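You operate a simulated robot arm through the tools that you are given. There is no shell and no other tool.

Carry out the task below with a simulated robot arm. There is one attempt and no reset: what you move stays moved.

TASK
Put the grey bracket from the top of the grey table in the cured carton. Take the red pad from the top of the grey table and leave it on the blue card on the top of the grey table. Put the filter cartridge from the top of the grey table on the top of the cool down rack. Fetch the white cover from the top of the grey table and set it on the sheet on the top of the grey table. Put two of the bare wheels from the top of the grey table on the top of the cool down rack. Open the cupboard door, put the discs carton on the top of the fitting cart away on the discs shelf of the cupboard, then shut the door. Fetch the plugs carton from the top of the delivery table and set it on the top of the check bench. Put the grey cowl on the top of the fitting cart. Take the green pot and put it in the inside of the rework tray. Do these in any order. Set down upright: grey bracket, discs carton, plugs carton.

It is judged by the outcome, as a careful person would: the job done as asked, and still so three seconds after it is handed in. It fails if anything else is knocked over, pushed out of place, dropped, spilled or broken. Lids that push on must go on centred and level and be pressed home; caps that screw on are set level and turned clockwise until they are tight. Flat cloth is picked up by pressing the open fingertips on it (5 to 10 N) and closing them slowly along it; thin cloth reads only 2 to 8 mm in the jaws.

THE ROBOT
A 6-joint arm with a two-finger gripper on a trunk, on a base that drives. Base frame: it is fixed to the floor where the robot stands at the start and does not move with it; the origin is under the middle of the robot, x ahead of it, y to its left, z up. Units: m, degrees, N and s.
With the tool pointing down near the work surface it reaches from about 0.36 to 0.86 m from the robot's upright axis, wherever it stands. Its first joint turns from -166.0 to 166.0 degrees. Places, roughly: bare wheel [-1.25, -2.75, 0.75]; blue card [-0.25, -3.5, 0.75]; cupboard door [5.3, -20.6, 0.9]; cured carton [-0.75, -3, 0.75]; discs carton [5, -16.25, 1]; discs shelf of the cupboard [5.5, -20.8, 1.2]; filter cartridge (7x7x16 cm) [-1, -2.7, 0.9]; green pot (6x6x5 cm) [3.5, -18.3, 0.8]; grey bracket (9x8x9 cm) [-0.6, -3.3, 0.8]; grey cowl (10x10x9 cm) [6.4, -19.9, 0.5]; inside of the rework tray (14x14 cm) [3.98, -18.84, 0.8]; plugs carton [5.75, -20.5, 0.75]; red pad (5x6x5 cm) [-0.3, -2.9, 0.8]; sheet [-1.5, -2.25, 0.75]; top of the check bench [3.4, -18.3, 0.8]; top of the cool down rack [-1.7, 0.6, 0.9]; top of the fitting cart [5.1, -16.3, 0.9]; white cover (6x6x4 cm) [-0.9, -2.3, 0.8]. Payload 2.45 kg.
The tool frame sits at the grasp point between the pads (the TCP): z along the fingers, y along the line on which they close. The tips reach 0.02 m beyond it. Largest opening 0.14 m; the body of the gripper starts 0.168 m behind the TCP.
Orientation is that of the tool frame in the base frame, as a unit quaternion [w, x, y, z]. With the fingers straight down and closing along the base's y, the tool's x points along the base's -x, its y along +y and its z along -z.

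THE INTERFACE
- The arm moves only by the tool apply_moves. Its argument "targets" is a list of rows, each a list of 7 numbers: the shift along the base's x, y, z in units of 20 mm (1.0 is 20 mm), then the turn, a rotation vector about the base's x, y, z in units of 8 degrees (1.0 is 8 degrees), then the finger opening in m, from 0 to 0.14. In form: [[dx, dy, dz, rx, ry, rz, grip], ...]. A call has 1 to 20 rows; each row shifts and turns the commanded pose from where the row before left it. A call with a number of a shift or a turn outside -1 to 1 is refused whole. Each row takes 0.2 s and may step no farther than 0.05 m and 8.6 degrees from the row before; otherwise, or with a gripper value out of range, the whole call is refused. A pose out of reach is approached as far as the arm can. The call stops where the force on the tool passes 40 N (or 10 N more than at its start, if that is more) or the arm is blocked; 0.2 s more then pass. The fingers move at their own pace (about 0.045 m/s each) and stop on an object; they squeeze with about 27 N. The grip force told is the motor's: it shows also when the fingers shut on nothing. Time passes only in rows, and 0.2 s behind the last, so rows that do not move let the fingers close. The reply holds the time, the measured pose of the TCP, the force on the tool along the base axes, the opening and the grip force, in the units named above and with some noise, with the torque about the TCP (base axes, N m) and any sound that the robot's microphone picked up.
- Cameras (640 x 400 px; columns grow to the right, rows downward): "scene" is now at [0.0911, 0.1415, 1.8549]; the picture's right is [0.01, -1.00, 0.00], its down [-0.71, -0.00, -0.71] and it looks along [0.71, 0.00, -0.71] (base axes); focal length 274 px, centre (320, 200). "wrist" rides on the gripper at [0.078, 0.011, -0.209] in the tool frame; the picture's right is [-0.14, 0.99, 0.00], its down [-0.92, -0.13, -0.37] and it looks along [-0.37, -0.05, 0.93] (tool axes); focal length 280 px, centre (320, 200).
- camera(camera): a new picture of that camera. The clock stands still meanwhile.
- raise_lower(by): slides the trunk up (or, below 0, down) by that many m; the arm and the scene camera ride with it, the base frame stays. It gives what a move gives, with no picture.
- drive_base(legs): drives the robot by 1 to 6 legs, each [ahead, left, turn to the left] in m, m and degrees, along the robot's own axes; the way and the turn of a leg run together, so that a leg with both is an arc; at most 1.5 m and 180 degrees a leg. The arm and the cameras ride along, it lands a little off, and it stops where it bumps. It gives what a move gives.
- turn_head(pan, tilt): turns the head with the scene camera to pan (to the left, within 143 degrees either way) and tilt (down, from -29 to 69), counted from straight ahead of the robot. It gives what a move gives.
- probe_pixels(camera, pixels): for up to 12 pixels [column, row] of the newest picture of that camera ("zoom" is the newest enlarged one), the place [x, y, z] in the base frame of the surface seen there, good to about 0.002 m. The clock stands still meanwhile.
- zoom(camera, box): a new picture of the part [left, top, right, bottom] of that camera's present view, enlarged. The clock stands still meanwhile.
- sign_off(): hands the job in; it is judged then, once.

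Unless the task says otherwise, let go and move clear before handing in.

The tools are called after "Emit:" as a command line: name --pt "numbers of a row" for each row, then --argument value for the rest, lists and objects as JSON in quotes. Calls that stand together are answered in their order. apply_moves: Moves the arm, as the interface text tells. Its arguments: {"type":"object","properties":{"targets":{"type":"array"}},"required":["targets"]} The other tools are called the same way: raise_lower (by) slides the trunk up or down; drive_base (legs) drives the base; turn_head (pan, tilt) turns the head that bears the scene camera; camera (camera) takes a picture; probe_pixels (camera, pixels) gives the place of the surface under pixels of a picture; zoom (camera, box) takes an enlarged picture of a part of a camera's view; sign_off () hands the job in.

At the start:

```text
t: 0.0
eef_pos: [0.522, -0.1013, 1.0277]
tcp_rot: [0.0, 0.0, 1.0, 0.0]
ft_force: [-0.3, 0.0, 0.1]
ft_torque: [-0.02, -0.01, 0.0]
grip_width: 0.1401
grip_force: 0.1
trunk travel left (down, up): [-0.1, 0.13]
robot x, y, heading: [-0.0006, 0.0002, 0.0]
head pan, tilt: [0.3, 45.0]
```

scene: 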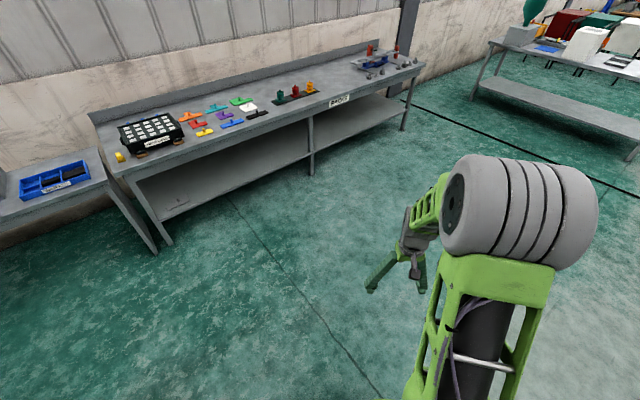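
wrist: 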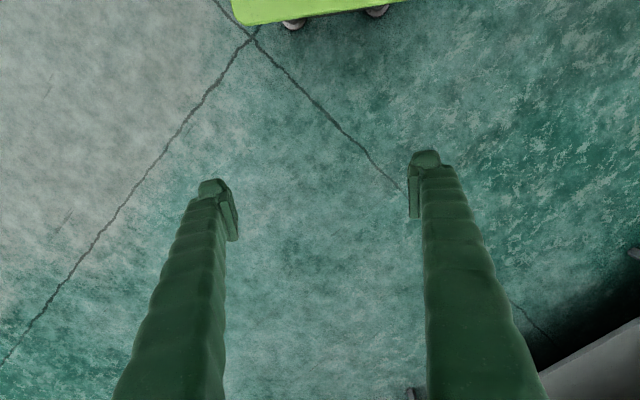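

The first scene picture shows a long bench ahead that isn't part of the grey-table area; the grey table lies behind to the right. I'll turn the head to the right to look toward it.

Emit:
turn_head --pan -100 --tilt 25

Emit:
camera --camera "scene"

```text
t: 1.8
eef_pos: [0.5216, -0.1015, 1.027]
tcp_rot: [0.0, 0.001, 1.0, 0.0]
ft_force: [0.2, -0.5, -0.1]
ft_torque: [-0.03, 0.01, 0.0]
grip_width: 0.1401
grip_force: 0.1
trunk travel left (down, up): [-0.1, 0.13]
robot x, y, heading: [-0.0006, 0.0006, 0.0]
head pan, tilt: [-100.0, 25.0]
```

```text
taken
```

scene: 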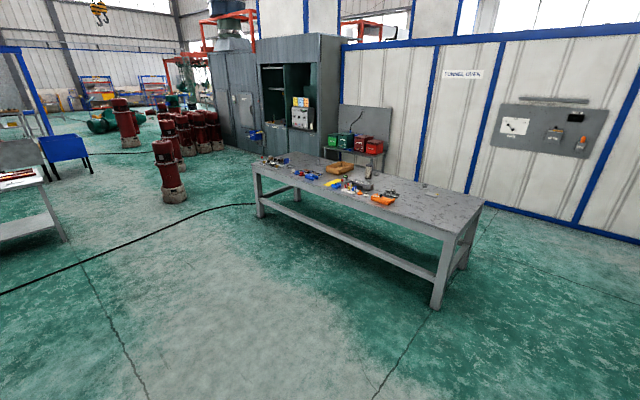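

The grey table is seen at pixels (250-480, 155-300). I'll zoom in on its top and look behind for the cool down rack.

Emit:
zoom --camera "scene" --box '[240, 130, 500, 260]'

Emit:
probe_pixels --camera "scene" --pixels '[[252, 170], [483, 207], [437, 237], [300, 154], [440, 300], [262, 215], [460, 270], [380, 205], [340, 168], [350, 250]]'

```text
2.46 times, centred on (370, 195) of scene
```

zoom: 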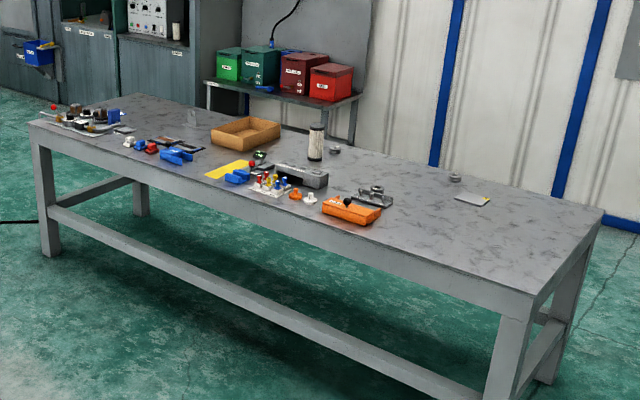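

```text
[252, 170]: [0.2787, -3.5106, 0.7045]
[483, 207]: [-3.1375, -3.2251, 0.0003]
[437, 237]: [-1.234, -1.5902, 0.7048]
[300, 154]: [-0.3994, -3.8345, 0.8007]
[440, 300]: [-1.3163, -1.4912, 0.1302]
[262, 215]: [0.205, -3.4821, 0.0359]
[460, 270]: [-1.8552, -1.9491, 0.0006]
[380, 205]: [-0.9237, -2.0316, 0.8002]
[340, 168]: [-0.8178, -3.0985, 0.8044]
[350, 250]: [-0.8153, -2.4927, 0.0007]
```

The table runs diagonally, front edge from (0.28,-3.51) to (-1.23,-1.59). Next I look behind/right and left for the cool down rack around (-1.7, 0.6).

Emit:
turn_head --pan 143 --tilt 30

Emit:
camera --camera "scene"

Emit:
turn_head --pan -143 --tilt 30

Emit:
camera --camera "scene"

```text
t: 5.2
eef_pos: [0.5216, -0.1013, 1.028]
tcp_rot: [0.0, 0.0, 1.0, -0.001]
ft_force: [-0.9, 0.4, -0.5]
ft_torque: [-0.02, -0.03, -0.02]
grip_width: 0.1402
grip_force: 0.0
trunk travel left (down, up): [-0.1, 0.13]
robot x, y, heading: [-0.0003, -0.002, -0.0]
head pan, tilt: [143.0, 30.0]
```

```text
taken
```

scene: 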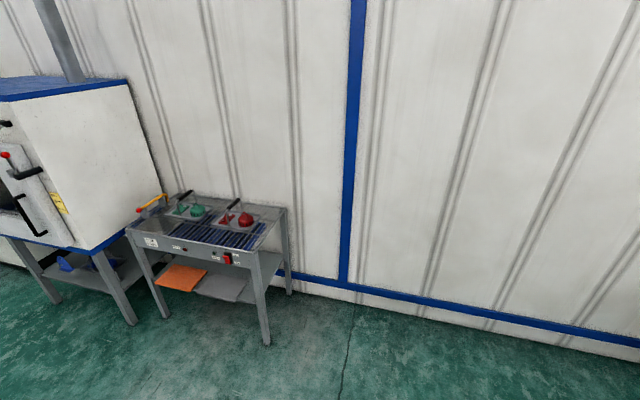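

```text
t: 9.1
eef_pos: [0.5216, -0.1022, 1.0274]
tcp_rot: [0.0, 0.0, 1.0, 0.0]
ft_force: [-0.6, 0.0, -0.2]
ft_torque: [0.05, 0.01, -0.01]
grip_width: 0.1401
grip_force: 0.1
trunk travel left (down, up): [-0.1, 0.13]
robot x, y, heading: [-0.0001, 0.0011, -0.1]
head pan, tilt: [-143.0, 30.0]
```

```text
taken
```

scene: 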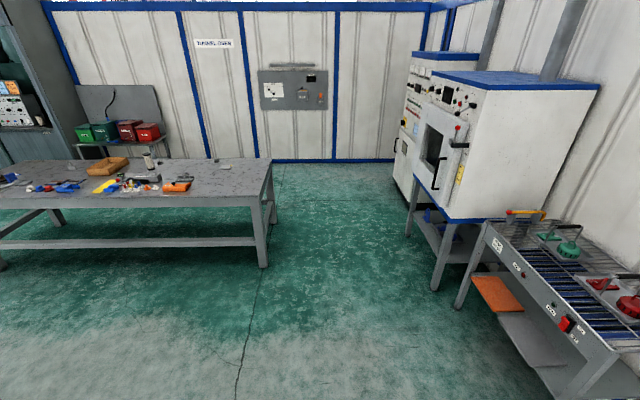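

The rack (probably the cool down rack) is at pixels (460-640, 210-400). I'll zoom in and probe it.

Emit:
zoom --camera "scene" --box '[440, 190, 640, 390]'

Emit:
probe_pixels --camera "scene" --pixels '[[488, 224], [590, 345], [520, 245], [570, 300], [560, 270], [600, 300], [265, 265], [440, 285], [460, 305], [545, 210], [635, 270], [600, 380]]'

```text
2.00 times, centred on (540, 290) of scene
```

zoom: 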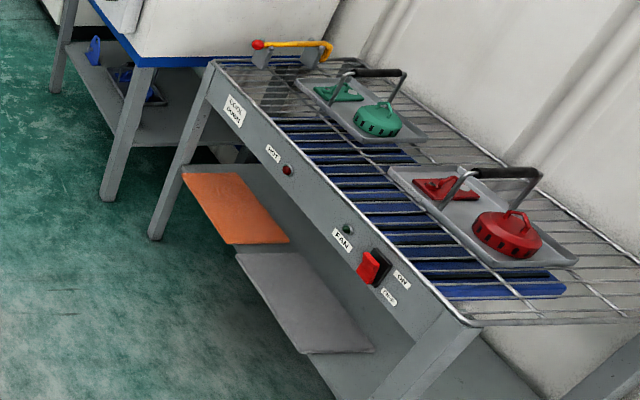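

```text
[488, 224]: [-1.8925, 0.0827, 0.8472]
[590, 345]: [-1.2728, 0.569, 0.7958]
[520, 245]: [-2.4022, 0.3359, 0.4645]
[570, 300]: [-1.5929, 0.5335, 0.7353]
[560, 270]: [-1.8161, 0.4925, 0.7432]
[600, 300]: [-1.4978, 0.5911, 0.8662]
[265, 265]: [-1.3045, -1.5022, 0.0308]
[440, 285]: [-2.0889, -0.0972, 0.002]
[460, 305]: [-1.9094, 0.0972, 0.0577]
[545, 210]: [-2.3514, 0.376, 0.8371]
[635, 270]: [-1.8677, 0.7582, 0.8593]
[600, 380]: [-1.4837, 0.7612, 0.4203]
```

The rack labelled "COOL DOWN" has a wire grille with trays at its back, top at z≈0.86. Now I turn toward the grey table and drive to about 0.75 m off its front edge.

Emit:
drive_base --legs '[[0, 0, -141.8], [0.6, 0.9, 0], [0.6, 0.9, 0]]'

Emit:
turn_head --pan 0 --tilt 40

Emit:
camera --camera "scene"

```text
t: 30.9
eef_pos: [-0.158, -2.4125, 1.0275]
tcp_rot: [0.0, 0.932, 0.363, 0.001]
ft_force: [0.3, -0.2, 0.7]
ft_torque: [0.03, 0.02, 0.0]
grip_width: 0.1399
grip_force: 0.1
trunk travel left (down, up): [-0.1, 0.13]
robot x, y, heading: [0.292, -2.1362, -137.2]
head pan, tilt: [-143.0, 30.0]
```

```text
t: 33.1
eef_pos: [-0.158, -2.4117, 1.0279]
tcp_rot: [0.0, 0.932, 0.363, 0.0]
ft_force: [-0.1, 0.0, -0.3]
ft_torque: [0.01, 0.03, -0.02]
grip_width: 0.1401
grip_force: 0.0
trunk travel left (down, up): [-0.1, 0.13]
robot x, y, heading: [0.2909, -2.1336, -137.7]
head pan, tilt: [0.0, 40.0]
```

```text
taken
```

scene: 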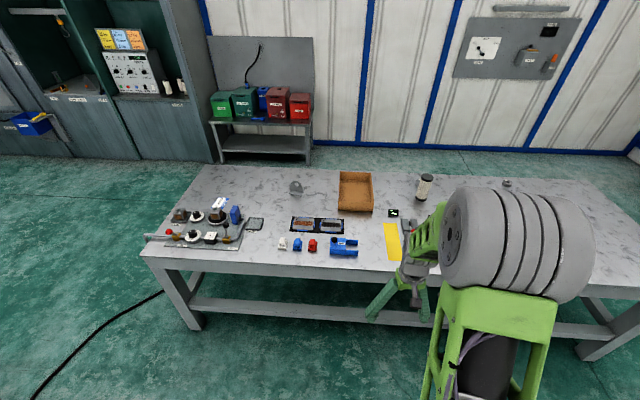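

The table's left half is visible: bracket at (295,188), carton at (356,192), cartridge at (423,188), small coloured pads at (283-312,245). Zooming in for detail.

Emit:
zoom --camera "scene" --box '[130, 160, 450, 280]'

Emit:
probe_pixels --camera "scene" --pixels '[[160, 265], [420, 277], [196, 167], [380, 172], [460, 172], [256, 224], [312, 240], [297, 240], [283, 241], [295, 185], [356, 200], [424, 185]]'

```text
2.00 times, centred on (290, 220) of scene
```

zoom: 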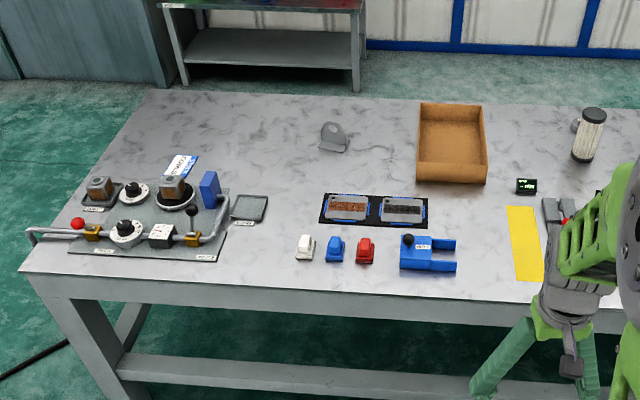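

```text
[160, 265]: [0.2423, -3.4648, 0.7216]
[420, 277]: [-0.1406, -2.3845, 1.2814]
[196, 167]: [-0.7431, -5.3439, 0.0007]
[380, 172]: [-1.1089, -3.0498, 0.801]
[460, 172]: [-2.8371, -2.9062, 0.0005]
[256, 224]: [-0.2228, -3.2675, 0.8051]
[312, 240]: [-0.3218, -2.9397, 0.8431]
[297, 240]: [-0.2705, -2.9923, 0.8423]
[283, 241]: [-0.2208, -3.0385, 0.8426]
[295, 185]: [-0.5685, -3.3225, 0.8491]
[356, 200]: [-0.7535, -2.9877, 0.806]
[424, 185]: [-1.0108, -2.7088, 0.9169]
```

Table top is z≈0.80; red pad top at (312,240) ≈ (-0.32,-2.94,0.843). I zoom further on the left items to read the labels for cards.

Emit:
zoom --camera "scene" --box '[130, 190, 290, 290]'

Emit:
zoom --camera "scene" --box '[270, 165, 450, 285]'

```text
4.00 times, centred on (210, 240) of scene
```

zoom: 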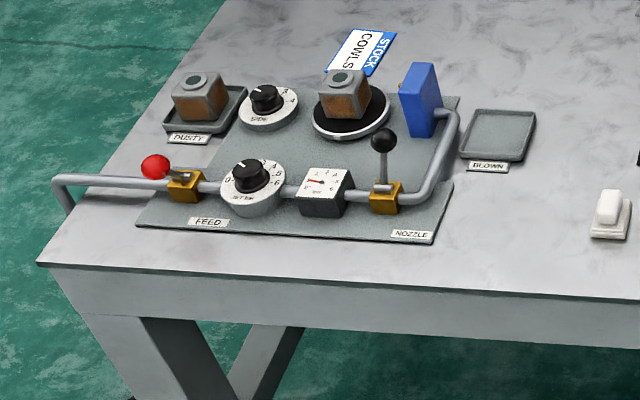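

```text
3.33 times, centred on (360, 225) of scene
```

zoom: 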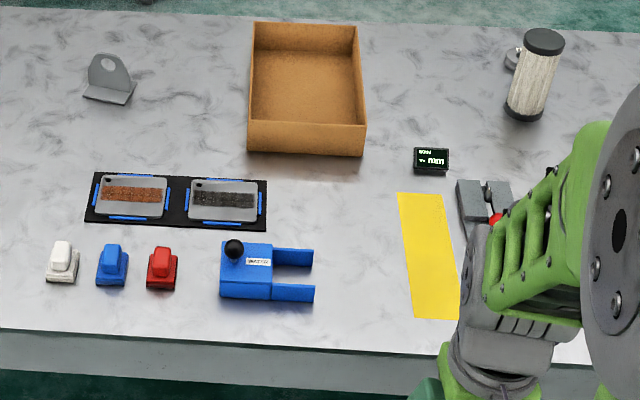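

The blue-headed "STOCK COWLS" card sits behind the blasting rig (pixel ≈(220,203) of the scene). I'll take a wrist picture to measure how far the robot's own base reaches forward.

Emit:
camera --camera "wrist"

Emit:
probe_pixels --camera "wrist" --pixels '[[240, 22], [320, 14], [400, 3], [293, 25], [320, 30]]'

Emit:
probe_pixels --camera "scene" --pixels '[[221, 200], [227, 202], [222, 207], [150, 255], [250, 267], [330, 276], [200, 175], [300, 168], [340, 169]]'

```text
taken
```

wrist: 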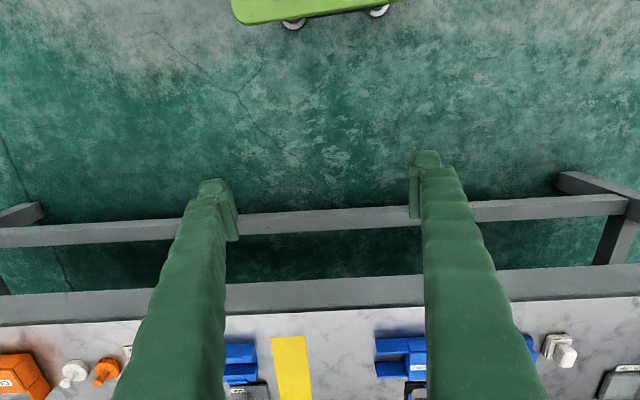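

```text
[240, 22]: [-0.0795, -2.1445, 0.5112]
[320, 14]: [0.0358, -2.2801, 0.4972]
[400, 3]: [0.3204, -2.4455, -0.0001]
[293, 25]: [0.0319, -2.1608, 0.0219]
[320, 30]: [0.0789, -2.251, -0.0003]
```

```text
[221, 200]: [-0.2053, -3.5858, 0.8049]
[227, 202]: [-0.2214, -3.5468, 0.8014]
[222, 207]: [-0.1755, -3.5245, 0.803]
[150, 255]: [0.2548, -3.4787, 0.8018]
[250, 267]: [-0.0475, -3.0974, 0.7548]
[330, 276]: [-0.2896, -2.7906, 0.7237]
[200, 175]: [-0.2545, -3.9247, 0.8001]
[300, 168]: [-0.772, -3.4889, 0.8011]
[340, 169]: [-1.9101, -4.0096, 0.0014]
```

The base deck reaches ~0.285 m ahead of the axis and the table is ~0.82 m deep with its front normal (0.785,0.62). I'll square up and approach the table near the red pad and blue card in steps.

Emit:
drive_base --legs '[[0, 0, -4.1], [0, 0.47, 0], [0.3, 0, 0]]'

Emit:
turn_head --pan 10 --tilt 45

Emit:
camera --camera "scene"

```text
t: 39.9
eef_pos: [-0.1124, -2.9404, 1.0268]
tcp_rot: [0.0, 0.943, 0.334, 0.0]
ft_force: [-1.6, 0.0, -0.8]
ft_torque: [0.07, 0.01, -0.02]
grip_width: 0.1401
grip_force: 0.1
trunk travel left (down, up): [-0.1, 0.13]
robot x, y, heading: [0.3596, -2.6886, -141.3]
head pan, tilt: [0.0, 40.0]
```

```text
t: 40.6
eef_pos: [-0.1127, -2.94, 1.0272]
tcp_rot: [0.0, 0.943, 0.333, 0.0]
ft_force: [0.8, 0.3, 0.0]
ft_torque: [0.01, -0.03, 0.03]
grip_width: 0.1402
grip_force: 0.0
trunk travel left (down, up): [-0.1, 0.13]
robot x, y, heading: [0.3551, -2.6906, -141.4]
head pan, tilt: [10.0, 45.0]
```

```text
taken
```

scene: 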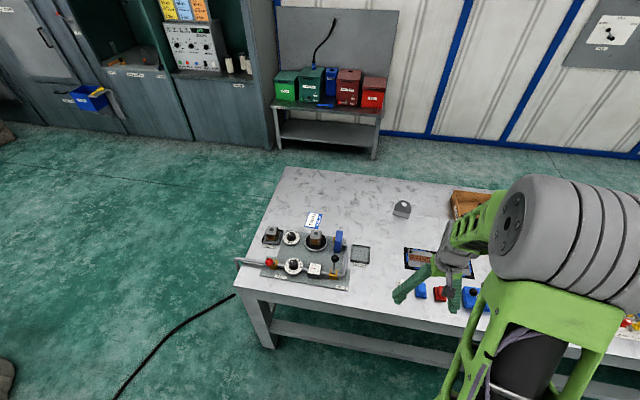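

Robot axis is 0.567 m from the edge at u≈0.6. I'll drive ahead 0.2 m and then look with the wrist camera and scene.

Emit:
drive_base --legs '[[0.2, 0, 0]]'

Emit:
turn_head --pan 12 --tilt 50

Emit:
camera --camera "scene"

Emit:
camera --camera "wrist"

```text
t: 42.2
eef_pos: [-0.2694, -3.0683, 1.0266]
tcp_rot: [-0.001, 0.943, 0.333, 0.001]
ft_force: [0.0, -0.7, -0.9]
ft_torque: [0.02, -0.02, 0.02]
grip_width: 0.1399
grip_force: 0.0
trunk travel left (down, up): [-0.1, 0.13]
robot x, y, heading: [0.1984, -2.8191, -141.2]
head pan, tilt: [10.0, 45.0]
```

```text
t: 42.9
eef_pos: [-0.2709, -3.0666, 1.0268]
tcp_rot: [0.0, 0.943, 0.333, 0.0]
ft_force: [0.7, 0.1, 0.3]
ft_torque: [0.03, 0.01, -0.01]
grip_width: 0.1401
grip_force: 0.0
trunk travel left (down, up): [-0.1, 0.13]
robot x, y, heading: [0.1982, -2.8213, -141.1]
head pan, tilt: [12.0, 50.0]
```

```text
taken
```

scene: 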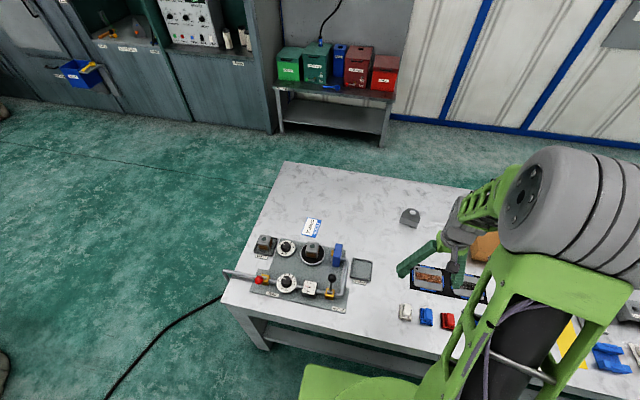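

```text
taken
```

wrist: 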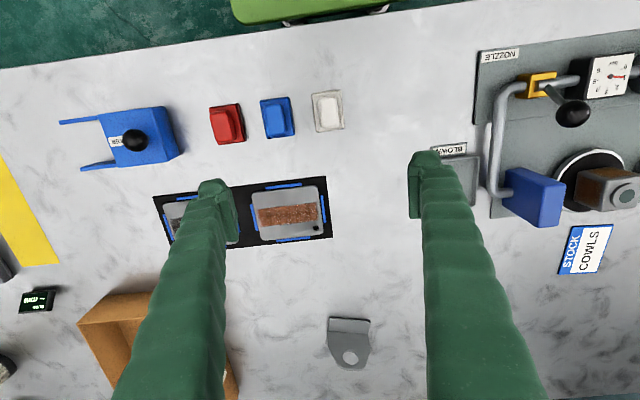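

The wrist view shows the red pad at (227,123), the STOCK/COWLS card at (585,250) and the bracket at (350,345). I probe those for exact positions.

Emit:
zoom --camera "wrist" --box '[190, 80, 360, 186]'

Emit:
probe_pixels --camera "wrist" --pixels '[[218, 109], [241, 105], [218, 146], [243, 140], [228, 124], [560, 270], [575, 228], [612, 226], [597, 272], [330, 318], [369, 320], [350, 355]]'

```text
3.76 times, centred on (275, 133) of wrist
```

zoom: 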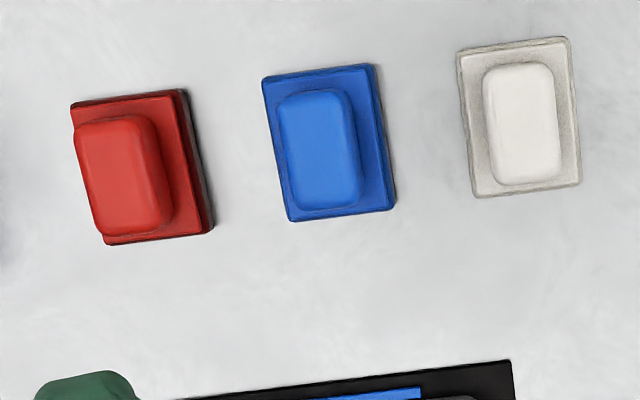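

```text
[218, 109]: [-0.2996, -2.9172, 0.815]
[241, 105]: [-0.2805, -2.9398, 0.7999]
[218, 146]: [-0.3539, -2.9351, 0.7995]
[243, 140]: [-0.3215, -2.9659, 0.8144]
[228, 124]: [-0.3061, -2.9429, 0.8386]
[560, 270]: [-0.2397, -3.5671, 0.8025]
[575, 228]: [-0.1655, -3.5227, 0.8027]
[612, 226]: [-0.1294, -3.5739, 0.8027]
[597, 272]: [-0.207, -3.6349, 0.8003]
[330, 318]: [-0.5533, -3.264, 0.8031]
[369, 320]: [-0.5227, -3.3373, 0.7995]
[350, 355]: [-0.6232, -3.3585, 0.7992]
```

I need the red pad's exact handle orientation, so I probe handle and base corners in the current zoom.

Emit:
probe_pixels --camera "zoom" --pixels '[[90, 130], [142, 128], [160, 215], [108, 222], [124, 175], [76, 104], [176, 93], [207, 227], [110, 240], [186, 140], [195, 180]]'

Emit:
zoom --camera "wrist" --box '[460, 130, 640, 290]'

```text
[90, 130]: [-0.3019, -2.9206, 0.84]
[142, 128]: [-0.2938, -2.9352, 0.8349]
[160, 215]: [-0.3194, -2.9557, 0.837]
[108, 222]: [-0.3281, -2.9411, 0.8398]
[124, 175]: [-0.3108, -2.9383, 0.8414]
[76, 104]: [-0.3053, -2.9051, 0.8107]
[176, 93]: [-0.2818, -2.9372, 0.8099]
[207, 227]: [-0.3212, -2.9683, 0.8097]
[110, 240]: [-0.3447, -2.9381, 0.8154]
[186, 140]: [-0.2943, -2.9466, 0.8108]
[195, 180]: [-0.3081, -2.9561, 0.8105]
```

```text
2.50 times, centred on (550, 210) of wrist
```

zoom: 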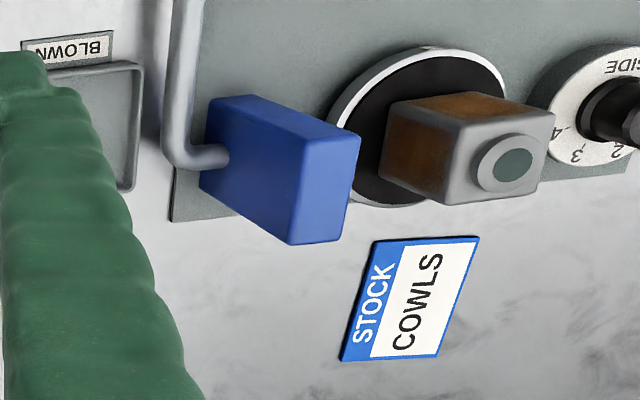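

Pad's handle centre is (-0.312,-2.938), top 0.843, with its long side along the table normal, matching the present yaw. I move over it with the fingers at 0.06 m and lower to just above.

Emit:
apply_moves --pt "-0.3 0.92 0 0 0 0 0.06" --pt "-0.3 0.92 0 0 0 0 0.06" --pt "-0.3 0.92 0 0 0 0 0.06" --pt "-0.3 0.92 0 0 0 0 0.06" --pt "-0.3 0.92 0 0 0 0 0.06" --pt "-0.3 0.92 0 0 0 0 0.06" --pt "-0.25 0.91 0 0 0 0 0.06" --pt "0 0 -1 0 0 0 0.06" --pt "0 0 -1 0 0 0 0.06" --pt "0 0 -1 0 0 0 0.06" --pt "0 0 -1 0 0 0 0.06" --pt "0 0 -1 0 0 0 0.06" --pt "0 0 -1 0 0 0 0.06" --pt "0 0 -1 0 0 0 0.06"

Emit:
camera --camera "wrist"

```text
t: 45.9
eef_pos: [-0.3113, -2.9385, 0.8859]
tcp_rot: [-0.001, 0.943, 0.334, -0.001]
ft_force: [-0.2, -1.5, 0.0]
ft_torque: [-0.01, -0.02, -0.01]
grip_width: 0.0602
grip_force: 0.0
trunk travel left (down, up): [-0.1, 0.13]
robot x, y, heading: [0.1984, -2.8182, -141.1]
head pan, tilt: [12.0, 50.0]
```

```text
taken
```

wrist: 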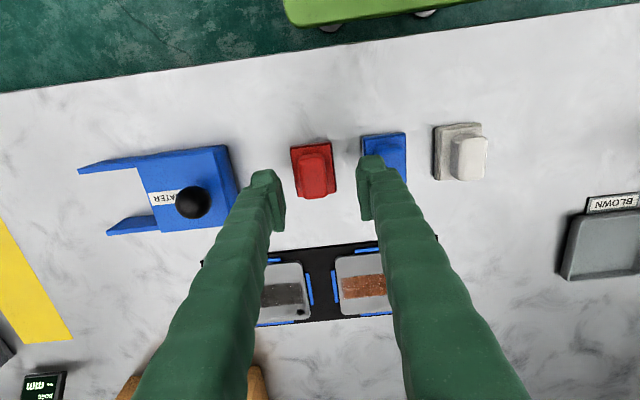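

The red pad (313,170) is centred between the fingertips. Lowering to TCP z≈0.838 and closing.

Emit:
apply_moves --pt "0 0 -1 0 0 0 0.06" --pt "0 0 -1 0 0 0 0.06" --pt "0 0 -0.35 0 0 0 0.06" --pt "0 0 0 0 0 0 0.0" --pt "0 0 0 0 0 0 0.0" --pt "0 0 0 0 0 0 0.0" --pt "0 0 0 0 0 0 0.0" --pt "0 0 0 0 0 0 0.0"

```text
t: 47.7
eef_pos: [-0.3103, -2.9378, 0.8391]
tcp_rot: [0.0, 0.943, 0.334, 0.0]
ft_force: [-1.0, 0.5, 0.0]
ft_torque: [0.0, 0.01, 0.03]
grip_width: 0.0246
grip_force: 26.3
trunk travel left (down, up): [-0.1, 0.13]
robot x, y, heading: [0.2006, -2.8185, -140.8]
head pan, tilt: [12.0, 50.0]
```

Grip reads 0.0246 m at 26 N: the pad is held. I lift it straight up to z≈1.03 and drive 0.25 m left so the card comes within comfortable reach.

Emit:
apply_moves --pt "0 0 0.5 0 0 0 0.0" --pt "0 0 1 0 0 0 0.0" --pt "0 0 1 0 0 0 0.0" --pt "0 0 1 0 0 0 0.0" --pt "0 0 1 0 0 0 0.0" --pt "0 0 1 0 0 0 0.0" --pt "0 0 1 0 0 0 0.0" --pt "0 0 1 0 0 0 0.0" --pt "0 0 1 0 0 0 0.0" --pt "0 0 1 0 0 0 0.0"

Emit:
drive_base --legs '[[0, 0.25, 0]]'

Emit:
camera --camera "wrist"

Emit:
camera --camera "scene"

```text
t: 49.9
eef_pos: [-0.3104, -2.9385, 1.0313]
tcp_rot: [0.0, 0.943, 0.334, 0.0]
ft_force: [0.0, 0.5, -0.5]
ft_torque: [0.0, 0.02, 0.01]
grip_width: 0.0247
grip_force: 27.0
trunk travel left (down, up): [-0.1, 0.13]
robot x, y, heading: [0.196, -2.8153, -140.9]
head pan, tilt: [12.0, 50.0]
```

```text
t: 52.7
eef_pos: [-0.1532, -3.1347, 1.0303]
tcp_rot: [-0.001, 0.943, 0.332, 0.0]
ft_force: [0.7, -0.1, -1.1]
ft_torque: [0.03, 0.01, -0.01]
grip_width: 0.0246
grip_force: 27.3
trunk travel left (down, up): [-0.1, 0.13]
robot x, y, heading: [0.3643, -3.0153, -141.4]
head pan, tilt: [12.0, 50.0]
```

```text
taken
```

wrist: 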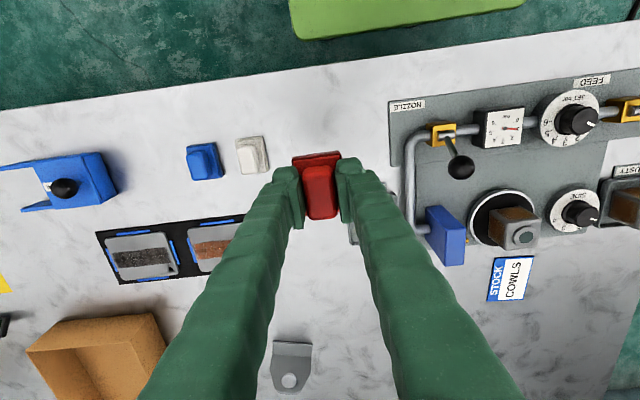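

```text
taken
```

scene: 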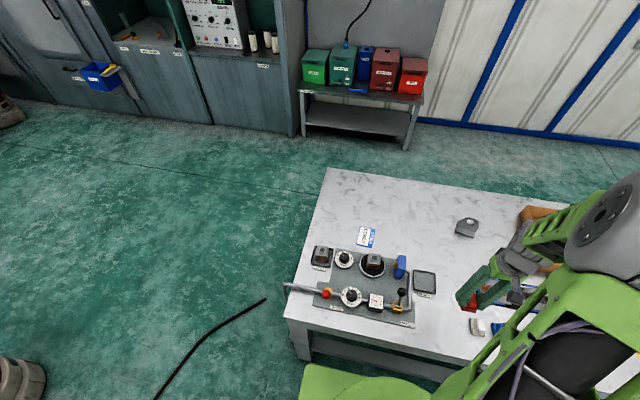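

Emit:
probe_pixels --camera "wrist" --pixels '[[495, 259], [533, 256], [527, 299], [489, 299], [511, 279], [461, 165], [445, 225], [505, 195], [525, 235], [465, 245]]'

Emit:
zoom --camera "wrist" --box '[430, 200, 590, 310]'

```text
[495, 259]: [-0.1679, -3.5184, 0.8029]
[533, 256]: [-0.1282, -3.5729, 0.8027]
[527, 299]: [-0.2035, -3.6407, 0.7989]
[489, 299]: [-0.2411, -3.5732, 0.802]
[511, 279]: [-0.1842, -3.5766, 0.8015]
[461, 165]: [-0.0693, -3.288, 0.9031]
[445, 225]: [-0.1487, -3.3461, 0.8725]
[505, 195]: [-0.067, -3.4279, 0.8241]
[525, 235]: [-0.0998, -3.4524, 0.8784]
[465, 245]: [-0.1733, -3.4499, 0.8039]
```

```text
3.64 times, centred on (510, 255) of wrist
```

zoom: 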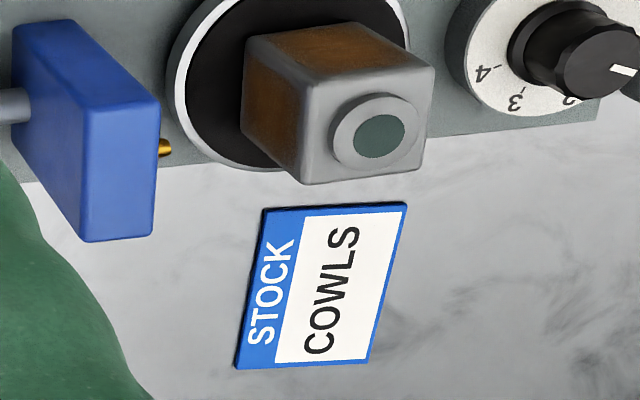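

Card centre is (-0.185,-3.576), aligned with the pad; rig max height 0.903, so I carry at z 1.03. Moving across in y.

Emit:
apply_moves --pt "-0.07 -1 0 0 0 0 0.0" --pt "-0.07 -1 0 0 0 0 0.0" --pt "-0.07 -1 0 0 0 0 0.0" --pt "-0.07 -1 0 0 0 0 0.0" --pt "-0.07 -1 0 0 0 0 0.0" --pt "-0.07 -1 0 0 0 0 0.0" --pt "-0.07 -1 0 0 0 0 0.0" --pt "-0.07 -1 0 0 0 0 0.0" --pt "-0.07 -1 0 0 0 0 0.0" --pt "-0.07 -1 0 0 0 0 0.0" --pt "-0.07 -1 0 0 0 0 0.0" --pt "-0.07 -1 0 0 0 0 0.0" --pt "-0.07 -1 0 0 0 0 0.0" --pt "-0.07 -1 0 0 0 0 0.0" --pt "-0.07 -1 0 0 0 0 0.0" --pt "-0.07 -1 0 0 0 0 0.0" --pt "-0.07 -1 0 0 0 0 0.0" --pt "-0.07 -1 0 0 0 0 0.0" --pt "-0.07 -1 0 0 0 0 0.0" --pt "-0.07 -1 0 0 0 0 0.0"

Emit:
apply_moves --pt "-0.07 -1 0 0 0 0 0.0" --pt "-0.07 -1 0 0 0 0 0.0" --pt "0 0 -1 0 0 0 0.0" --pt "0 0 -1 0 0 0 0.0" --pt "0 0 -1 0 0 0 0.0" --pt "0 0 -1 0 0 0 0.0" --pt "0 0 -1 0 0 0 0.0" --pt "0 0 -1 0 0 0 0.0" --pt "0 0 -1 0 0 0 0.0"

Emit:
camera --camera "wrist"

```text
t: 56.9
eef_pos: [-0.1813, -3.5348, 1.03]
tcp_rot: [0.0, 0.943, 0.331, 0.0]
ft_force: [0.3, -0.7, -0.8]
ft_torque: [0.02, -0.01, 0.03]
grip_width: 0.0242
grip_force: 27.1
trunk travel left (down, up): [-0.1, 0.13]
robot x, y, heading: [0.3591, -3.0162, -141.2]
head pan, tilt: [12.0, 50.0]
```

```text
t: 58.9
eef_pos: [-0.1839, -3.5738, 0.8886]
tcp_rot: [0.0, 0.943, 0.332, -0.001]
ft_force: [0.3, 0.5, -0.2]
ft_torque: [0.02, -0.01, 0.02]
grip_width: 0.0246
grip_force: 26.8
trunk travel left (down, up): [-0.1, 0.13]
robot x, y, heading: [0.3587, -3.0166, -141.2]
head pan, tilt: [12.0, 50.0]
```

```text
taken
```

wrist: 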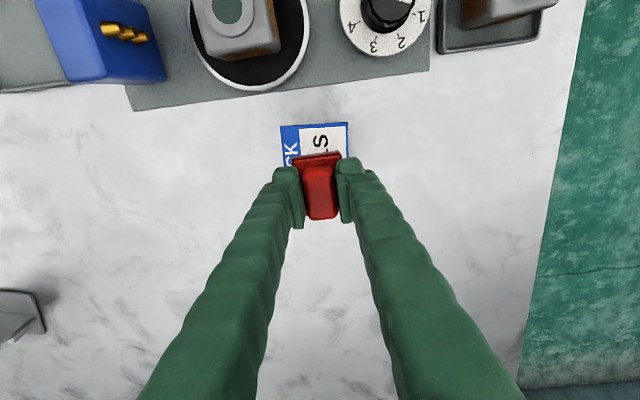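

The pad hangs right above the card; lowering 46 mm and releasing gently.

Emit:
apply_moves --pt "0 0 -1 0 0 0 0.0" --pt "0 0 -1 0 0 0 0.0" --pt "-0.05 -0.1 -0.2 0 0 0 0.0" --pt "0 0 -0.1 0 0 0 0.0" --pt "0 0 -0.05 0 0 0 0.0"

```text
t: 60.1
eef_pos: [-0.1842, -3.5761, 0.8432]
tcp_rot: [-0.001, 0.943, 0.332, 0.0]
ft_force: [0.2, -0.4, 0.6]
ft_torque: [-0.02, 0.02, 0.03]
grip_width: 0.0245
grip_force: 27.4
trunk travel left (down, up): [-0.1, 0.13]
robot x, y, heading: [0.3579, -3.017, -141.3]
head pan, tilt: [12.0, 50.0]
```

Emit:
apply_moves --pt "0 0 -0.1 0 0 0 0.0" --pt "0 0 -0.05 0 0 0 0.03" --pt "0 0 0 0 0 0 0.045" --pt "0 0 0 0 0 0 0.06" --pt "0 0 0 0 0 0 0.06" --pt "0 0 1 0 0 0 0.06" --pt "0 0 1 0 0 0 0.06" --pt "0 0 1 0 0 0 0.06" --pt "0 0 1 0 0 0 0.06" --pt "0 0 1 0 0 0 0.06" --pt "0 0 1 0 0 0 0.06" --pt "0 0 1 0 0 0 0.06" --pt "0 0 1 0 0 0 0.06" --pt "0 0 1 0 0 0 0.06"

Emit:
camera --camera "wrist"

```text
t: 63.1
eef_pos: [-0.1855, -3.5766, 1.0195]
tcp_rot: [-0.001, 0.943, 0.332, 0.0]
ft_force: [0.2, 0.1, -0.4]
ft_torque: [0.0, -0.02, -0.01]
grip_width: 0.0602
grip_force: 0.1
trunk travel left (down, up): [-0.1, 0.13]
robot x, y, heading: [0.3584, -3.0136, -140.8]
head pan, tilt: [12.0, 50.0]
```

```text
taken
```

wrist: 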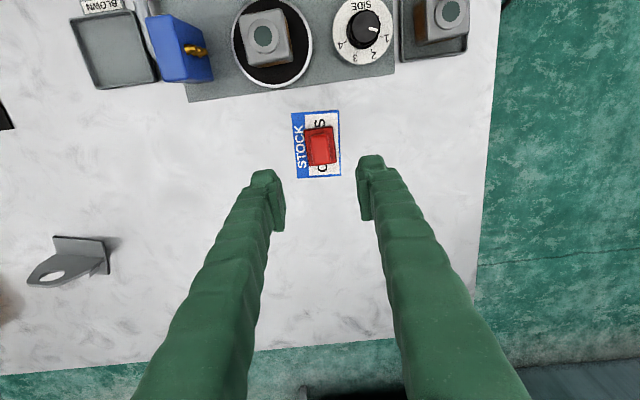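

The red pad rests on the STOCK card (320,145). Next I retract the arm and drive along the table to view its right half (cover, sheet, wheels).

Emit:
apply_moves --pt "0.27 0.96 0.2 0 0 0 0.06" --pt "0.27 0.96 0.2 0 0 0 0.06" --pt "0.27 0.96 0.2 0 0 0 0.06" --pt "0.27 0.96 0.2 0 0 0 0.06" --pt "0.27 0.96 0.2 0 0 0 0.06" --pt "0.27 0.96 0.2 0 0 0 0.06" --pt "0.27 0.96 0.2 0 0 0 0.06" --pt "0.27 0.96 0.2 0 0 0 0.06" --pt "0.27 0.96 0.2 0 0 0 0.06" --pt "0.27 0.96 0.2 0 0 0 0.06" --pt "0.27 0.96 0.2 0 0 0 0.06" --pt "0.27 0.96 0.2 0 0 0 0.06" --pt "0.27 0.96 0.2 0 0 0 0.06" --pt "0.27 0.96 0.2 0 0 0 0.06" --pt "0.27 0.96 0.2 0 0 0 0.06" --pt "0.27 0.96 0.2 0 0 0 0.06" --pt "0.27 0.96 0.2 0 0 0 0.06"

Emit:
drive_base --legs '[[-0.15, 0, 0], [0, -1.3, 0]]'

Emit:
turn_head --pan -5 --tilt 45

Emit:
camera --camera "scene"

Emit:
camera --camera "wrist"

```text
t: 66.7
eef_pos: [-0.0927, -3.2503, 1.0877]
tcp_rot: [0.0, 0.943, 0.332, 0.0]
ft_force: [-0.6, 1.0, -0.1]
ft_torque: [-0.02, 0.06, 0.03]
grip_width: 0.0601
grip_force: 0.0
trunk travel left (down, up): [-0.1, 0.13]
robot x, y, heading: [0.3541, -3.0147, -141.1]
head pan, tilt: [12.0, 50.0]
```

```text
t: 79.4
eef_pos: [-0.794, -2.1353, 1.0858]
tcp_rot: [0.0, 0.944, 0.331, 0.0]
ft_force: [-0.2, 0.1, -0.3]
ft_torque: [-0.02, -0.01, 0.02]
grip_width: 0.0603
grip_force: 0.0
trunk travel left (down, up): [-0.1, 0.13]
robot x, y, heading: [-0.3445, -1.9042, -141.2]
head pan, tilt: [12.0, 50.0]
```

```text
t: 80.2
eef_pos: [-0.794, -2.1356, 1.0887]
tcp_rot: [0.0, 0.944, 0.33, -0.001]
ft_force: [-1.1, -0.3, -0.7]
ft_torque: [-0.01, 0.0, -0.03]
grip_width: 0.0604
grip_force: 0.2
trunk travel left (down, up): [-0.1, 0.13]
robot x, y, heading: [-0.3417, -1.8993, -141.6]
head pan, tilt: [-5.0, 45.0]
```

```text
taken
```

scene: 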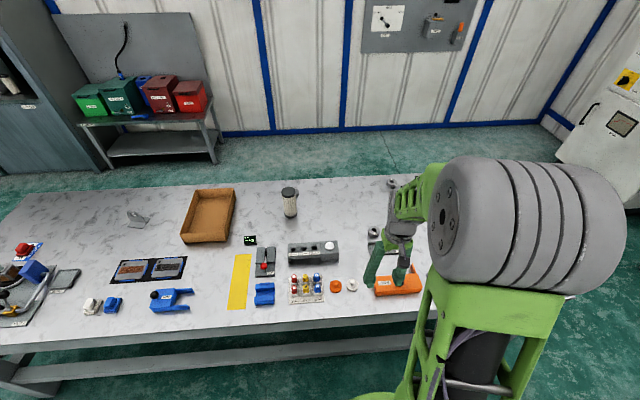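

```text
taken
```

wrist: 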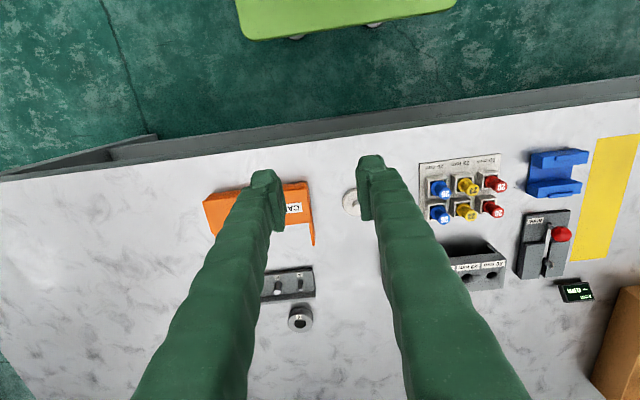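

I see an orange and a white cover at (337,285)/(351,284); small round things (wheels) at (390,182) and near (375,235). I zoom for detail.

Emit:
zoom --camera "scene" --box '[230, 165, 430, 310]'

Emit:
zoom --camera "wrist" --box '[180, 120, 520, 340]'

```text
2.76 times, centred on (330, 238) of scene
```

zoom: 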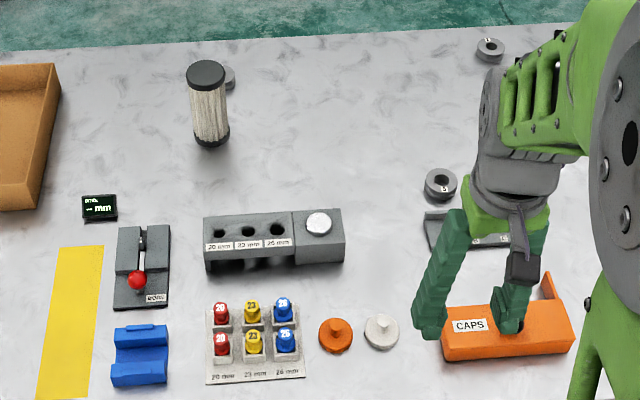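

```text
1.82 times, centred on (350, 230) of wrist
```

zoom: 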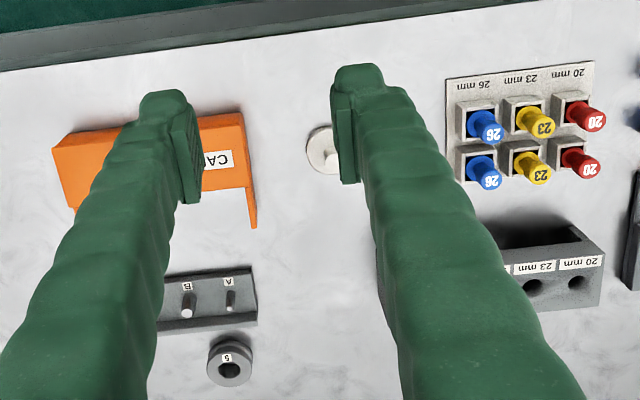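

White cover is at zoom (380,330) with a knob; wheels at zoom (440,185), (490,48), (229,78). Probing their positions.

Emit:
camera --camera "scene"

Emit:
zoom --camera "scene" --box '[230, 165, 430, 310]'

Emit:
probe_pixels --camera "zoom" --pixels '[[381, 324], [366, 335], [396, 335], [381, 346], [335, 325], [441, 176], [440, 190], [490, 44], [232, 72], [205, 72], [212, 140], [505, 320]]'

```text
taken
```

scene: 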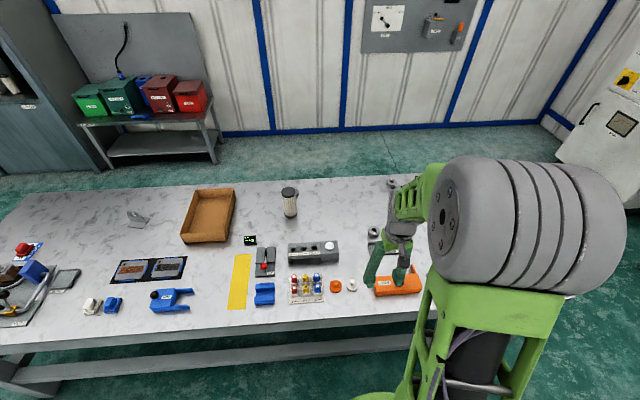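

```text
2.76 times, centred on (330, 238) of scene
```

zoom: 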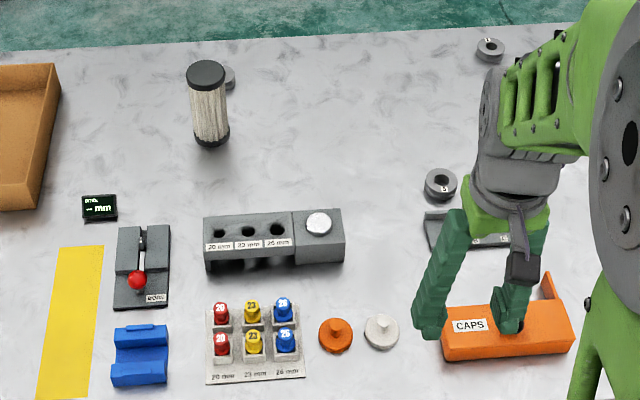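

```text
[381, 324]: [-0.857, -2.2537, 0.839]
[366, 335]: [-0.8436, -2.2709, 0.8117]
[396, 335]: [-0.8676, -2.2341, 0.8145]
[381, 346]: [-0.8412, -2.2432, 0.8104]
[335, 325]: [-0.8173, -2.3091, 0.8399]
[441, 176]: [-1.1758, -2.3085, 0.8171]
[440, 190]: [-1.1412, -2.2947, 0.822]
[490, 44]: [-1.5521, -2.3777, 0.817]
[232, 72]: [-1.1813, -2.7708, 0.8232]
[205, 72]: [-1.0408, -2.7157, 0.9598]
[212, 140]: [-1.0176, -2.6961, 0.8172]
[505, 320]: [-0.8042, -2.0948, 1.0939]
```

White cover is centred near (-0.857,-2.253) with its knob top at 0.84. I move the TCP above it and check with the wrist camera.

Emit:
apply_moves --pt "-0.52 -0.97 0 0 0 0 0.05" --pt "-0.52 -0.97 0 0 0 0 0.05" --pt "-0.52 -0.97 0 0 0 0 0.05" --pt "-0.52 -0.97 0 0 0 0 0.05" --pt "-0.52 -0.97 0 0 0 0 0.05" --pt "-0.52 -0.97 -0.5 0 0 0 0.05" --pt "0 0 -1 0 0 0 0.05" --pt "0 0 -1 0 0 0 0.05" --pt "0 0 -1 0 0 0 0.05" --pt "0 0 -1 0 0 0 0.05" --pt "0 0 -1 0 0 0 0.05" --pt "0 0 -1 0 0 0 0.05" --pt "0 0 -1 0 0 0 0.05" --pt "0 0 -1 0 0 0 0.05"

Emit:
camera --camera "wrist"

```text
t: 83.2
eef_pos: [-0.8567, -2.2517, 0.9183]
tcp_rot: [0.0, 0.944, 0.331, 0.0]
ft_force: [-0.5, -0.8, -0.6]
ft_torque: [-0.01, -0.01, 0.01]
grip_width: 0.05
grip_force: 0.0
trunk travel left (down, up): [-0.1, 0.13]
robot x, y, heading: [-0.3441, -1.899, -141.5]
head pan, tilt: [-5.0, 45.0]
```

```text
taken
```

wrist: 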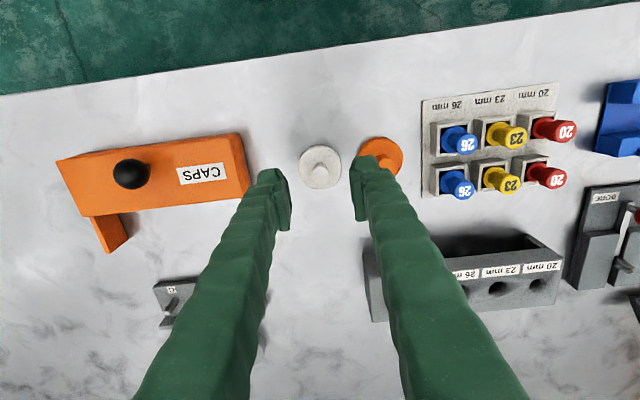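

Emit:
zoom --camera "wrist" --box '[280, 120, 420, 210]'

Emit:
probe_pixels --camera "wrist" --pixels '[[324, 158], [320, 147], [320, 188], [300, 167], [340, 165], [313, 160], [330, 160], [321, 176]]'

```text
4.44 times, centred on (350, 165) of wrist
```

zoom: 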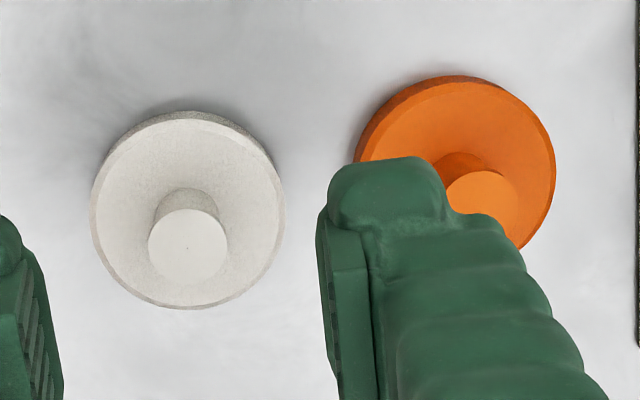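

```text
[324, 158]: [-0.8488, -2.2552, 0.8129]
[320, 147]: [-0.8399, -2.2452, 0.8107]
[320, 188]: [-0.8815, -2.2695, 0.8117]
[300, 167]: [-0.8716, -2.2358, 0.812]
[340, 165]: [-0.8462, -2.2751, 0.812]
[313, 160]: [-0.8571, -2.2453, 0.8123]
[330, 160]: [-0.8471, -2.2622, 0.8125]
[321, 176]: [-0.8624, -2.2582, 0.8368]
```

Cover's disc centre is (-0.860,-2.2565), knob ~22 mm wide, top 0.8385. Adjusting, lowering to z 0.837 and closing on the knob.

Emit:
apply_moves --pt "-0.17 -0.24 -1 0 0 0 0.048" --pt "0 0 -1 0 0 0 0.048" --pt "0 0 -1 0 0 0 0.048" --pt "0 0 -1 0 0 0 0.048" --pt "0 0 -0.05 0 0 0 0.048" --pt "0 0 0 0 0 0 0.0" --pt "0 0 0 0 0 0 0.0" --pt "0 0 0 0 0 0 0.0" --pt "0 0 0 0 0 0 0.0" --pt "0 0 0 0 0 0 0.0"

```text
t: 85.4
eef_pos: [-0.8616, -2.257, 0.8363]
tcp_rot: [0.0, 0.944, 0.33, 0.0]
ft_force: [-0.5, -0.3, 0.8]
ft_torque: [-0.01, -0.05, 0.01]
grip_width: 0.0142
grip_force: 26.6
trunk travel left (down, up): [-0.1, 0.13]
robot x, y, heading: [-0.3393, -1.904, -141.4]
head pan, tilt: [-5.0, 45.0]
```

The grip reads 14 mm on the knob. Lifting a little and checking with the wrist camera.

Emit:
apply_moves --pt "0 0 0.5 0 0 0 0.0" --pt "0 0 1 0 0 0 0.0" --pt "0 0 1 0 0 0 0.0" --pt "0 0 1 0 0 0 0.0" --pt "0 0 1 0 0 0 0.0" --pt "0 0 1 0 0 0 0.0" --pt "0 0 1 0 0 0 0.0" --pt "0 0 1 0 0 0 0.0"

Emit:
camera --camera "wrist"

```text
t: 87.2
eef_pos: [-0.8607, -2.2566, 0.9869]
tcp_rot: [0.0, 0.944, 0.33, 0.0]
ft_force: [0.0, 0.6, -0.2]
ft_torque: [-0.01, 0.0, 0.03]
grip_width: 0.0141
grip_force: 27.3
trunk travel left (down, up): [-0.1, 0.13]
robot x, y, heading: [-0.3409, -1.8982, -141.4]
head pan, tilt: [-5.0, 45.0]
```

```text
taken
```

wrist: 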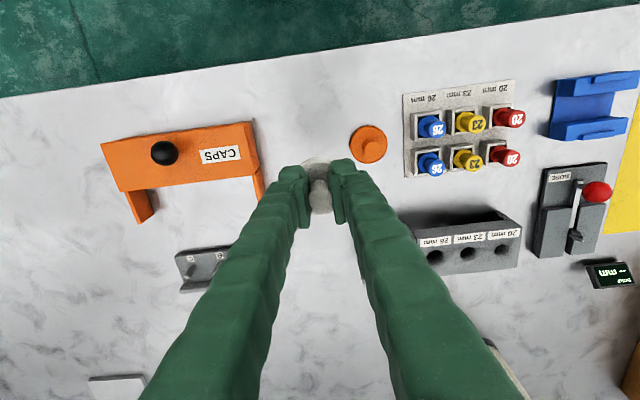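

The cover is held. A sheet edge shows at (118,388); I probe it and lift further.

Emit:
probe_pixels --camera "wrist" --pixels '[[95, 380], [140, 376], [120, 388], [100, 395]]'

Emit:
apply_moves --pt "0 0 1 0 0 0 0.0" --pt "0 0 1 0 0 0 0.0" --pt "0 0 1 0 0 0 0.0" --pt "0 0 1 0 0 0 0.0" --pt "0 0 1 0 0 0 0.0"

Emit:
drive_base --legs '[[0, -0.7, 0]]'

Emit:
turn_head --pan 0 --tilt 50

Emit:
camera --camera "scene"

Emit:
camera --camera "wrist"

```text
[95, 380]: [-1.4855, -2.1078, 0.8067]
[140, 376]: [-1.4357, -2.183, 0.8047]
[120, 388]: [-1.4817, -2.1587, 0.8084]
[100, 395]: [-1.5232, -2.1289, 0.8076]
```

```text
t: 88.4
eef_pos: [-0.8591, -2.2575, 1.0875]
tcp_rot: [0.0, 0.944, 0.331, 0.0]
ft_force: [1.1, 0.0, -0.7]
ft_torque: [-0.01, -0.03, -0.01]
grip_width: 0.014
grip_force: 26.8
trunk travel left (down, up): [-0.1, 0.13]
robot x, y, heading: [-0.3415, -1.9026, -141.4]
head pan, tilt: [-5.0, 45.0]
```

```text
t: 94.9
eef_pos: [-1.2918, -1.7192, 1.0875]
tcp_rot: [-0.001, 0.943, 0.333, 0.0]
ft_force: [-0.4, 1.2, -0.6]
ft_torque: [-0.01, -0.05, 0.04]
grip_width: 0.0143
grip_force: 26.7
trunk travel left (down, up): [-0.1, 0.13]
robot x, y, heading: [-0.7752, -1.36, -141.1]
head pan, tilt: [-5.0, 45.0]
```

```text
t: 95.6
eef_pos: [-1.2921, -1.7191, 1.0866]
tcp_rot: [0.0, 0.943, 0.333, -0.001]
ft_force: [0.7, 0.1, 0.2]
ft_torque: [0.01, 0.02, -0.01]
grip_width: 0.0139
grip_force: 27.0
trunk travel left (down, up): [-0.1, 0.13]
robot x, y, heading: [-0.7749, -1.3611, -141.1]
head pan, tilt: [0.0, 50.0]
```

```text
taken
```

scene: 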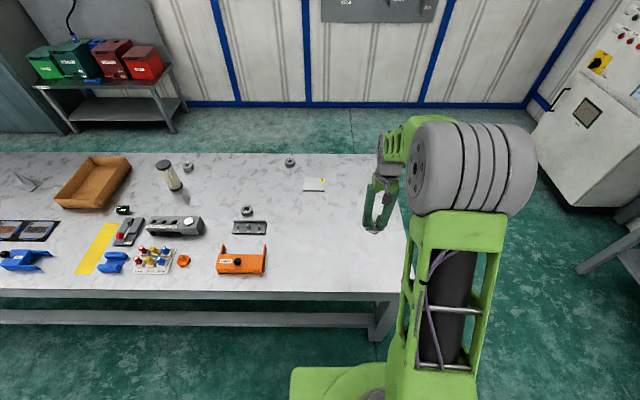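

```text
taken
```

wrist: 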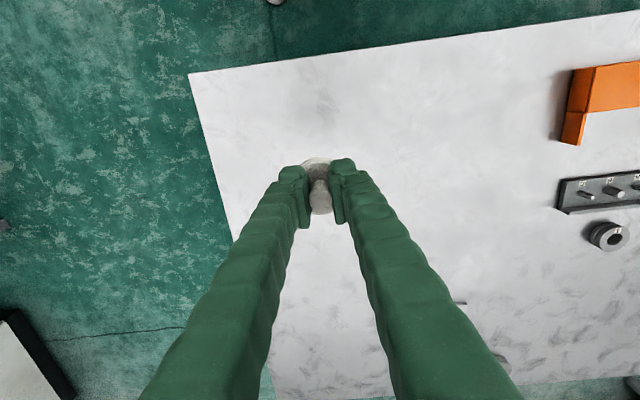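

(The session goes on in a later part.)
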